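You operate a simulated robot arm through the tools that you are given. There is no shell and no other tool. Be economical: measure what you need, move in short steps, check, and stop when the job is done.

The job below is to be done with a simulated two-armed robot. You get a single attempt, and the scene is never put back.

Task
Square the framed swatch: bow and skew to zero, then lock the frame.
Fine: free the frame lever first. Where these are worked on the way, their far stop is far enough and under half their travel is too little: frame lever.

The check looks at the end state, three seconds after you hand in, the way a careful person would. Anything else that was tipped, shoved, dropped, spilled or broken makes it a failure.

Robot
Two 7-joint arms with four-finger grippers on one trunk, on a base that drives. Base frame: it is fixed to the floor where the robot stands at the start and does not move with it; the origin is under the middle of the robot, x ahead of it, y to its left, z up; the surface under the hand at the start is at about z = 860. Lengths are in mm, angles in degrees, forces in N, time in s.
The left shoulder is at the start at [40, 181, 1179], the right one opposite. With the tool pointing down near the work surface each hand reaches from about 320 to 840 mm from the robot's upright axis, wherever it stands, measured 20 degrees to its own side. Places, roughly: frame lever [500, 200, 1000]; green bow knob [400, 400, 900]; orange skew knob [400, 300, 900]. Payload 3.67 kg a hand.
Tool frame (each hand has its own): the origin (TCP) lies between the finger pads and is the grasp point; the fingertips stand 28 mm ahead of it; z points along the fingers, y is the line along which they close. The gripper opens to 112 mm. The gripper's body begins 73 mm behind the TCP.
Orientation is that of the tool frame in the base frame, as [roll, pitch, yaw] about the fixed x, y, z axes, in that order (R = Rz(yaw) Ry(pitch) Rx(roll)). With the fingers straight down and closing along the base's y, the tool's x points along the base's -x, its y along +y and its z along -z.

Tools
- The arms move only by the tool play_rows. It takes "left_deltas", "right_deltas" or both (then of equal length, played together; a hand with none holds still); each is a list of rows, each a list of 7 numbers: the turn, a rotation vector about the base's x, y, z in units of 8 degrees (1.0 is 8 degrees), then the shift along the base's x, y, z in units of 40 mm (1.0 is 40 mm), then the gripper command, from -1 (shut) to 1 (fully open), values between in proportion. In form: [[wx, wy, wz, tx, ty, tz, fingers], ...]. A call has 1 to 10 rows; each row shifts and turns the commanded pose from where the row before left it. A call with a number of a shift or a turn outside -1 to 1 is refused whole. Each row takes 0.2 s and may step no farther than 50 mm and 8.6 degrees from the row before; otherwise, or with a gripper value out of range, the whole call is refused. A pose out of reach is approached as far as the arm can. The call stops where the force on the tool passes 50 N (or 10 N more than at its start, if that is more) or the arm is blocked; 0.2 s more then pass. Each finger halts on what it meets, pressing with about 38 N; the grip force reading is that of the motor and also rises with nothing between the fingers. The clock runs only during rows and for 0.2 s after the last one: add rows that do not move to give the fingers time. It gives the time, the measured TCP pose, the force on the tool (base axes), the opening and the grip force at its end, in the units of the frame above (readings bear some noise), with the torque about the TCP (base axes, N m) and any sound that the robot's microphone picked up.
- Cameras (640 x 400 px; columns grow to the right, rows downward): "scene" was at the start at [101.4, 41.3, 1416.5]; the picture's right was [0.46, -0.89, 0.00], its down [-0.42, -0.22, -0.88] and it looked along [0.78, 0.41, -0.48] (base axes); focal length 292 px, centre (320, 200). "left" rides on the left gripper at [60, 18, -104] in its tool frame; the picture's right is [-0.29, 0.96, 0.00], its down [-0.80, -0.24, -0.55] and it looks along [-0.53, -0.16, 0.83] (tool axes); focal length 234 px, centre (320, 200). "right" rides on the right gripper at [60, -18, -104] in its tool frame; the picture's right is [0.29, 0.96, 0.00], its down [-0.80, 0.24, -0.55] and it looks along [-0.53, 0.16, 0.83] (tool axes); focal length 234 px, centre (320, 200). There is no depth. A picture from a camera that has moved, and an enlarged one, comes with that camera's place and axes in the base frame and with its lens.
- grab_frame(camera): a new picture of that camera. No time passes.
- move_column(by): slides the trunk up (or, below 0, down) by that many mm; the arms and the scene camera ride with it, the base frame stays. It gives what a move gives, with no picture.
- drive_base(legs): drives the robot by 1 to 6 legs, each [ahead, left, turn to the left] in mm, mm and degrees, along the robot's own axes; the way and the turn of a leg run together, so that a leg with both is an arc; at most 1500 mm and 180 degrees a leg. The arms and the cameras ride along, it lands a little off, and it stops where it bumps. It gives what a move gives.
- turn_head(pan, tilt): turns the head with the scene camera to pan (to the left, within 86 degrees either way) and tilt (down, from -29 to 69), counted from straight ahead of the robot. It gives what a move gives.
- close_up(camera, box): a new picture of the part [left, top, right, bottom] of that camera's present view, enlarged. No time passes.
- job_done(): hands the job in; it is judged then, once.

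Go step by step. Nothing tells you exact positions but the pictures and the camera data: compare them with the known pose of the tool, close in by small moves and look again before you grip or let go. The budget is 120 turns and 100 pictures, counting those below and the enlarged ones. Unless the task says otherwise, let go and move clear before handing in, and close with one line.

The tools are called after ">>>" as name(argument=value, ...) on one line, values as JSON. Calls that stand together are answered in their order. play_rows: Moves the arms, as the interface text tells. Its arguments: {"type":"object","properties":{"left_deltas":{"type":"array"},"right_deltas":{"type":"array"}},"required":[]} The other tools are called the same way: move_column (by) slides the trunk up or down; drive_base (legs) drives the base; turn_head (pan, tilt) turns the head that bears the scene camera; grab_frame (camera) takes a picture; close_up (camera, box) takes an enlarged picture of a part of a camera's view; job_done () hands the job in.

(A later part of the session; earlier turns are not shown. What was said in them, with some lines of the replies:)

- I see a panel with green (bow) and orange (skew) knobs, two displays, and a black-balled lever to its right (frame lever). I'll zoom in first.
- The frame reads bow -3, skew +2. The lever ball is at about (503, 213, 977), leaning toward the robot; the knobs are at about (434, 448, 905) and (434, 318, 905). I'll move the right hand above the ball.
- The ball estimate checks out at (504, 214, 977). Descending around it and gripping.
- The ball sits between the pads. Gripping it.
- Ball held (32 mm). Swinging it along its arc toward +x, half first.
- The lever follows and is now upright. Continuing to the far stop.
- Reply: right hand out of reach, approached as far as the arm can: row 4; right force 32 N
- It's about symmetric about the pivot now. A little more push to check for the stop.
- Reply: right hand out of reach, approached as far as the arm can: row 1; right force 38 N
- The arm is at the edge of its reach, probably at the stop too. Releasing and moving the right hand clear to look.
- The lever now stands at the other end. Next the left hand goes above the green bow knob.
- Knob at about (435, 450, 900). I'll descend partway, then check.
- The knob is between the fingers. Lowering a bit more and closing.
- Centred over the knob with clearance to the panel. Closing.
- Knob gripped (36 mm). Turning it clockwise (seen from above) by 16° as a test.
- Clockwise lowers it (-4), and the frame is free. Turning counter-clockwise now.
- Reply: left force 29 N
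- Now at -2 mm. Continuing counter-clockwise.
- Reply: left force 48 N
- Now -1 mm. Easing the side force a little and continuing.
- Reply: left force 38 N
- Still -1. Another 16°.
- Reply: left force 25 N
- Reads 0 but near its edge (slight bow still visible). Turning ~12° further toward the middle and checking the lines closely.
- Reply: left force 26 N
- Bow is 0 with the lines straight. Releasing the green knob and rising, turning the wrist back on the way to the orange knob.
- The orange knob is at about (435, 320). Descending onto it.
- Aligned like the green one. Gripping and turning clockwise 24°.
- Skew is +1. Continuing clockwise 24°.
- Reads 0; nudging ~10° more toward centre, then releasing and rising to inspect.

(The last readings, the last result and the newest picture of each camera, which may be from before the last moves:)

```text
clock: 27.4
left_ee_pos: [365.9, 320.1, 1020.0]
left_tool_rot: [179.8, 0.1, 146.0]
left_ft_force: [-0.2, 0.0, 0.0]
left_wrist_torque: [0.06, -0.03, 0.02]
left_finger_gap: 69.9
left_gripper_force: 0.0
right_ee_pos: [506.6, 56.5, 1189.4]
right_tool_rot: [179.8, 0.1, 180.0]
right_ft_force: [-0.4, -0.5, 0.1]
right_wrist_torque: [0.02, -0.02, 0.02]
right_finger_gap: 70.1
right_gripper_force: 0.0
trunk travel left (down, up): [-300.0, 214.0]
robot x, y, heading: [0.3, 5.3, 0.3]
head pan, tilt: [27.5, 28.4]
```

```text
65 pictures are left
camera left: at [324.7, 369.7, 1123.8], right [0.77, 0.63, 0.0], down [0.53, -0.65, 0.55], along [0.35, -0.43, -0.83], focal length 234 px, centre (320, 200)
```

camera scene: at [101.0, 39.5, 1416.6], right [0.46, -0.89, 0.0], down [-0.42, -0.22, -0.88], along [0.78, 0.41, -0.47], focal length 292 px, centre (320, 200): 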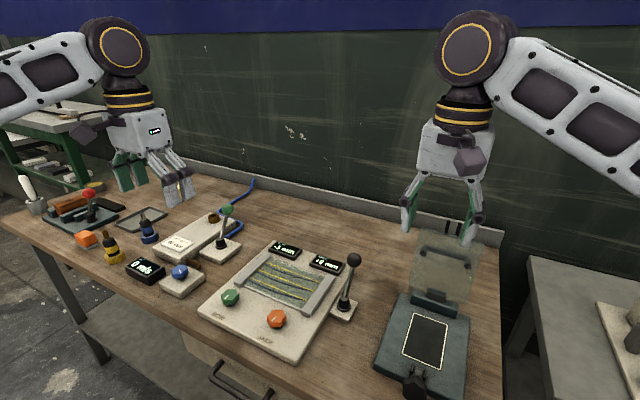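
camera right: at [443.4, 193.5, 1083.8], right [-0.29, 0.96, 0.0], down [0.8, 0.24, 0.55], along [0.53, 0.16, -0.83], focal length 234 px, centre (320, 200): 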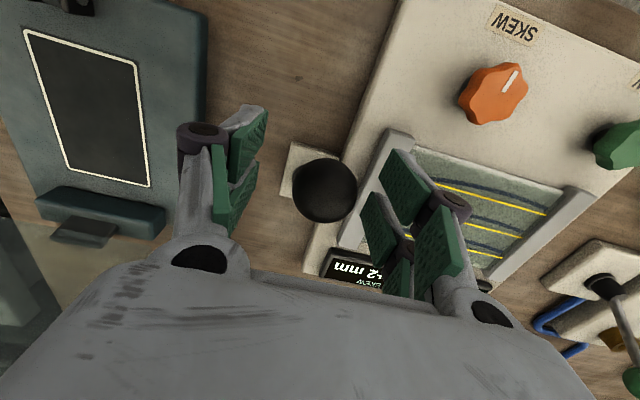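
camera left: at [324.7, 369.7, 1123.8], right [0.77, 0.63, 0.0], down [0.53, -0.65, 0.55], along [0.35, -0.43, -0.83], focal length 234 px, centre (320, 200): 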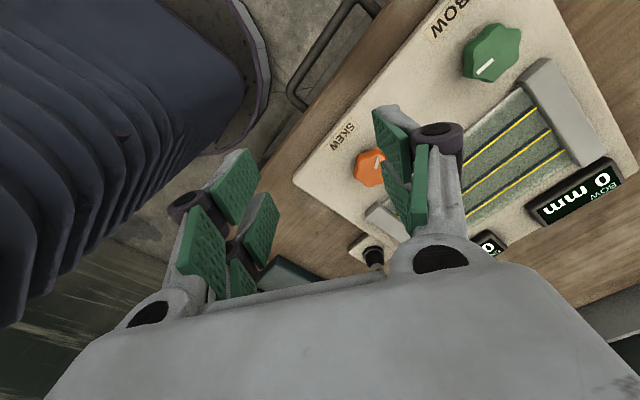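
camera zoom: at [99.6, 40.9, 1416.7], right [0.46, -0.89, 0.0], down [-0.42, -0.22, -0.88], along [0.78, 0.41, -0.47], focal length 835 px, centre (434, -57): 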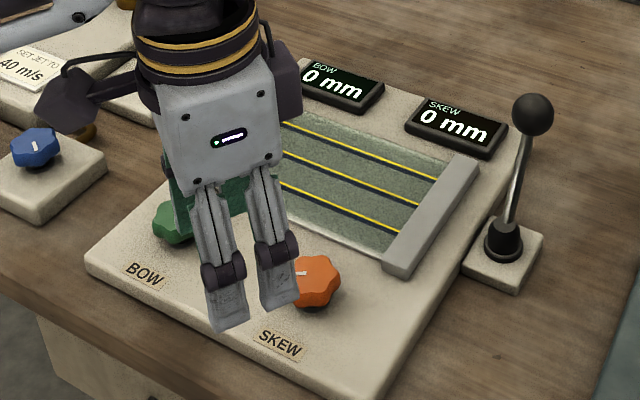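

Both read 0. Moving the left hand up and out, and checking the lines unobstructed.

>>> play_rows(left_deltas=[[0, 0, 0.85, 0, 0.4, 0.9, 0.25], [0, 0, 0.85, 0, 0.7, 0.8, 0.25], [0, 0, 0.85, 0, 0.9, 0.7, 0.25], [0, 0, 0.85, 0, 0.9, 0.7, 0.25], [0, 0, 0.85, 0, 0.9, 0.6, 0.25], [0, 0, 0, 0, 0.9, 0.5, 0.25]])

>>> close_up(camera="scene", box=[240, 230, 340, 310])

>>> grab_frame(camera="scene")

```text
clock: 28.8
left_ee_pos: [366.0, 511.5, 1187.6]
left_tool_rot: [-179.9, 0.0, -179.9]
left_ft_force: [0.0, 0.3, 0.1]
left_wrist_torque: [-0.02, -0.02, 0.02]
left_finger_gap: 69.9
left_gripper_force: 0.1
right_ee_pos: [509.3, 58.8, 1187.8]
right_tool_rot: [-180.0, 0.0, 180.0]
right_ft_force: [-0.4, 0.8, 1.0]
right_wrist_torque: [-0.01, 0.04, -0.01]
right_finger_gap: 69.8
right_gripper_force: 0.1
trunk travel left (down, up): [-300.0, 214.0]
robot x, y, heading: [0.7, -5.6, -0.0]
head pan, tilt: [27.5, 28.4]
```

```text
5.00 times, centred on (290, 270) of scene
camera zoom: at [101.2, 42.1, 1416.5], right [0.46, -0.89, 0.0], down [-0.42, -0.22, -0.88], along [0.78, 0.41, -0.48], focal length 1461 px, centre (470, -150)
```

zoom: 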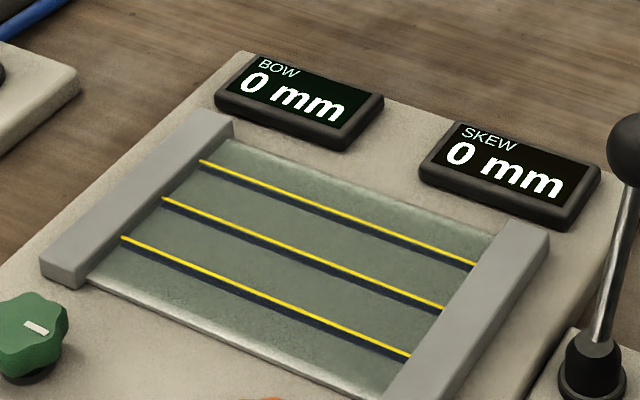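

```text
63 pictures are left
camera scene: at [101.2, 42.1, 1416.5], right [0.46, -0.89, 0.0], down [-0.42, -0.22, -0.88], along [0.78, 0.41, -0.48], focal length 292 px, centre (320, 200)
```

scene: 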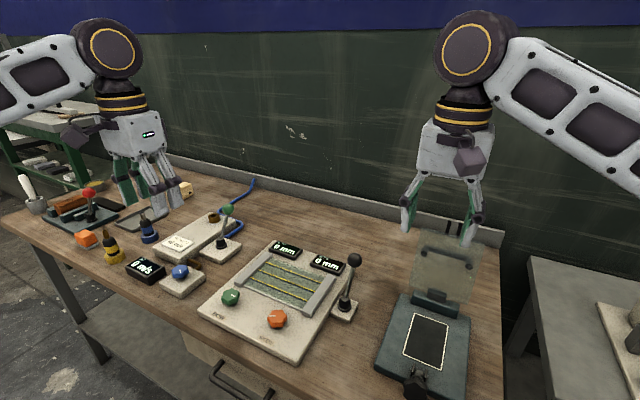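

Swatch is square: yellow lines parallel over the dark ones, both 0 mm. Now locking: right hand back above the ball.

>>> play_rows(right_deltas=[[0, 0, 0, 0.44, 0.78, -0.49, 0.25], [0, 0, 0, 0.44, 0.78, -0.49, 0.25], [0, 0, 0, 0.44, 0.78, -0.49, 0.25], [0, 0, 0, 0.44, 0.78, -0.49, 0.25], [0, 0, 0, 0.44, 0.78, -0.4, 0.25], [0, 0, 0, 0, 0, 0, 0.25]])

>>> grab_frame(camera="right")

```text
clock: 30.2
left_ee_pos: [366.3, 508.9, 1187.5]
left_tool_rot: [179.9, 0.0, -179.9]
left_ft_force: [0.4, -0.1, 0.2]
left_wrist_torque: [0.01, 0.04, -0.01]
left_finger_gap: 70.0
left_gripper_force: 0.0
right_ee_pos: [596.7, 212.2, 1096.5]
right_tool_rot: [179.9, -0.1, 179.9]
right_ft_force: [-0.3, -0.3, -0.7]
right_wrist_torque: [-0.01, 0.07, 0.0]
right_finger_gap: 70.2
right_gripper_force: 0.1
trunk travel left (down, up): [-300.0, 214.0]
robot x, y, heading: [-0.9, 3.5, 0.3]
head pan, tilt: [27.5, 28.4]
```

```text
62 pictures are left
camera right: at [537.2, 194.3, 1201.0], right [-0.29, 0.96, 0.0], down [0.8, 0.24, 0.55], along [0.53, 0.16, -0.83], focal length 234 px, centre (320, 200)
```

right: 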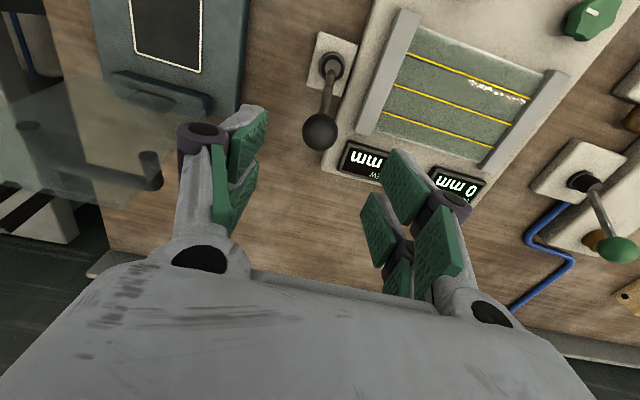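

Ball at (602, 214, 980). Descending and gripping.

>>> play_rows(right_deltas=[[0, 0, 0, 0.05, 0.05, -0.8, 0.25], [0, 0, 0, 0.05, 0, -0.8, 0.25], [0, 0, 0, 0, 0, -0.8, 0.25], [0, 0, 0, 0, 0, -0.5, 0.25], [0, 0, 0, 0, 0, 0, -0.3], [0, 0, 0, 0, 0, 0, -0.6], [0, 0, 0, 0, 0, 0, -0.6]])

```text
clock: 31.8
left_ee_pos: [366.3, 509.3, 1188.2]
left_tool_rot: [-179.9, -0.1, 179.9]
left_ft_force: [0.7, -0.5, 0.2]
left_wrist_torque: [0.0, 0.01, 0.01]
left_finger_gap: 69.8
left_gripper_force: 0.0
right_ee_pos: [598.4, 214.9, 979.3]
right_tool_rot: [-180.0, 0.0, 180.0]
right_ft_force: [-1.0, -5.4, -0.1]
right_wrist_torque: [0.0, -0.04, -0.11]
right_finger_gap: 32.7
right_gripper_force: 45.5
trunk travel left (down, up): [-300.0, 214.0]
robot x, y, heading: [-3.7, 0.4, -0.2]
head pan, tilt: [27.5, 28.4]
```

Gripped. Swinging back toward the robot to the lock stop.

>>> play_rows(right_deltas=[[0, 0, 0, -0.385, 0, 0.17, -0.6], [0, 0, 0, -0.45, 0, 0.12, -0.6], [0, 0, 0, -0.465, 0, 0.04, -0.6], [0, 0, 0, -0.465, 0, -0.04, -0.6], [0, 0, 0, -0.45, 0, -0.12, -0.6], [0, 0, 0, -0.3, 0, -0.15, -0.6], [0, 0, 0, 0, 0, 0, -0.6]])

```text
clock: 33.4
left_ee_pos: [365.8, 511.1, 1187.5]
left_tool_rot: [180.0, 0.0, -180.0]
left_ft_force: [0.2, 0.4, 0.9]
left_wrist_torque: [0.0, -0.02, -0.04]
left_finger_gap: 70.1
left_gripper_force: 0.1
right_ee_pos: [497.9, 214.6, 981.2]
right_tool_rot: [179.9, 0.0, 180.0]
right_ft_force: [8.2, 5.9, 12.6]
right_wrist_torque: [-0.08, -1.38, -0.02]
right_finger_gap: 32.7
right_gripper_force: 45.0
trunk travel left (down, up): [-300.0, 214.0]
robot x, y, heading: [1.8, 0.3, -0.1]
head pan, tilt: [27.5, 28.4]
```

Nearly at the original stop; pressing a little further to seat it.

>>> play_rows(right_deltas=[[0, 0, 0, -0.15, 0, -0.08, -0.6], [0, 0, 0, -0.15, 0, -0.08, -0.6], [0, 0, 0, 0, 0, 0, -0.6]])

>>> close_up(camera="scene", box=[240, 200, 400, 330])

```text
clock: 34.2
left_ee_pos: [365.3, 509.6, 1186.5]
left_tool_rot: [180.0, 0.1, -180.0]
left_ft_force: [0.4, -0.7, -1.0]
left_wrist_torque: [-0.01, 0.02, 0.01]
left_finger_gap: 69.9
left_gripper_force: 0.0
right_ee_pos: [486.1, 214.3, 973.6]
right_tool_rot: [179.9, 0.0, -179.9]
right_ft_force: [5.9, 4.7, 12.8]
right_wrist_torque: [0.04, -1.36, 0.09]
right_finger_gap: 32.6
right_gripper_force: 45.3
trunk travel left (down, up): [-300.0, 214.0]
robot x, y, heading: [-3.8, 1.4, 0.1]
head pan, tilt: [27.5, 28.4]
```

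```text
3.08 times, centred on (320, 265) of scene
camera zoom: at [101.0, 41.7, 1416.6], right [0.46, -0.89, 0.0], down [-0.42, -0.22, -0.88], along [0.78, 0.41, -0.48], focal length 899 px, centre (320, 0)
```

zoom: 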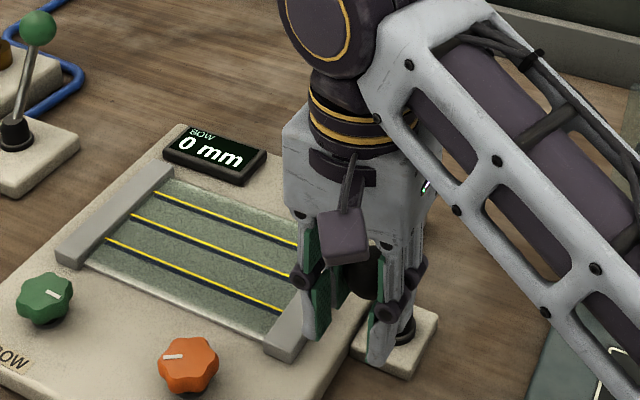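

It kept moving past the original position; checking where the ball sits in the fingers.

>>> grab_frame(camera="right")

```text
60 pictures are left
camera right: at [426.5, 196.7, 1078.0], right [-0.29, 0.96, 0.0], down [0.8, 0.24, 0.55], along [0.53, 0.16, -0.83], focal length 234 px, centre (320, 200)
```

right: 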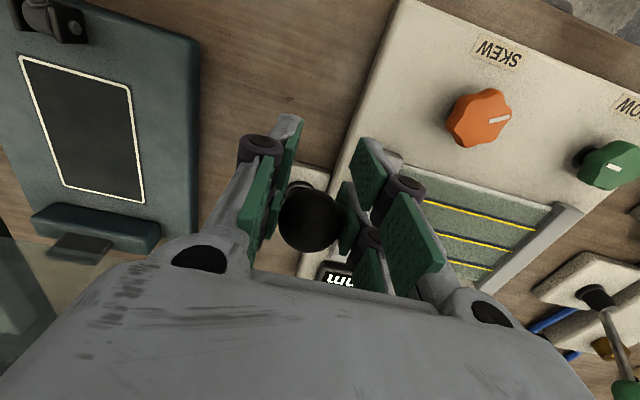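

The ball stayed at x≈504 (original position, its stop) while the pads slid. Releasing and moving clear.

>>> play_rows(right_deltas=[[0, 0, 0, 0, 0, 0, 0.0], [0, 0, 0, 0, 0, 0, 0.25], [0, 0, 0, 0, 0, 0, 0.25], [0, 0, 0, 0, 0, 0.8, 0.25], [0, 0, 0, 0, 0, 0.9, 0.25], [0, 0, 0, 0, -0.5, 0.9, 0.25], [0, 0, 0, 0, -0.8, 0.8, 0.25], [0, 0, 0, 0, -0.9, 0.7, 0.25], [0, 0, 0, 0, -0.9, 0.7, 0.25], [0, 0, 0, 0, -0.9, 0.5, 0.25]])

>>> grab_frame(camera="scene")

>>> close_up(camera="scene", box=[190, 230, 370, 360])

```text
clock: 36.4
left_ee_pos: [365.8, 509.4, 1188.8]
left_tool_rot: [179.9, 0.1, 180.0]
left_ft_force: [-1.1, -0.1, 0.7]
left_wrist_torque: [0.02, -0.01, 0.01]
left_finger_gap: 69.9
left_gripper_force: 0.1
right_ee_pos: [485.8, 53.8, 1187.8]
right_tool_rot: [180.0, 0.1, 180.0]
right_ft_force: [-0.5, -0.8, 0.1]
right_wrist_torque: [0.02, 0.03, 0.01]
right_finger_gap: 70.0
right_gripper_force: 0.1
trunk travel left (down, up): [-300.0, 214.0]
robot x, y, heading: [2.7, -0.7, -0.1]
head pan, tilt: [27.5, 28.4]
```

```text
59 pictures are left
camera scene: at [100.9, 39.6, 1416.6], right [0.46, -0.89, 0.0], down [-0.42, -0.22, -0.88], along [0.78, 0.41, -0.47], focal length 292 px, centre (320, 200)
```

scene: 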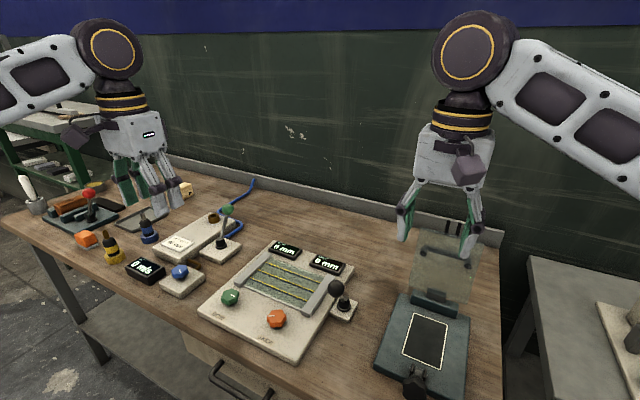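

```text
3.08 times, centred on (280, 295) of scene
camera zoom: at [100.9, 39.6, 1416.6], right [0.46, -0.89, 0.0], down [-0.42, -0.22, -0.88], along [0.78, 0.41, -0.47], focal length 899 px, centre (443, -92)
```

zoom: 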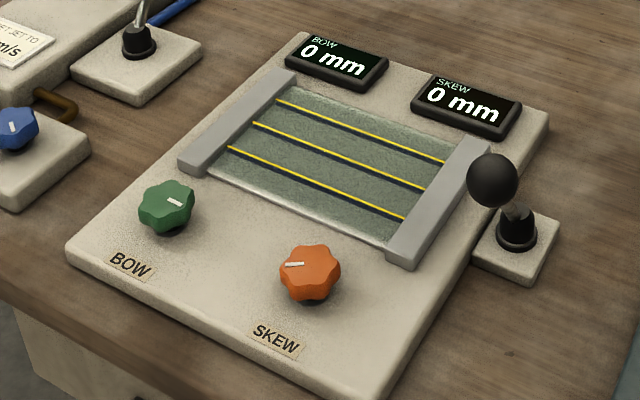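

The lever is back exactly at its original locked position, both displays read 0 mm, and nothing else was disturbed. Handing in.

>>> job_done()

```text
The job is handed in.
```

The swatch is squared: both the bow and skew displays read 0 mm. The frame lever is back at its starting stop, which I took to be the locked position since the lever is unmarked, and both hands are clear.
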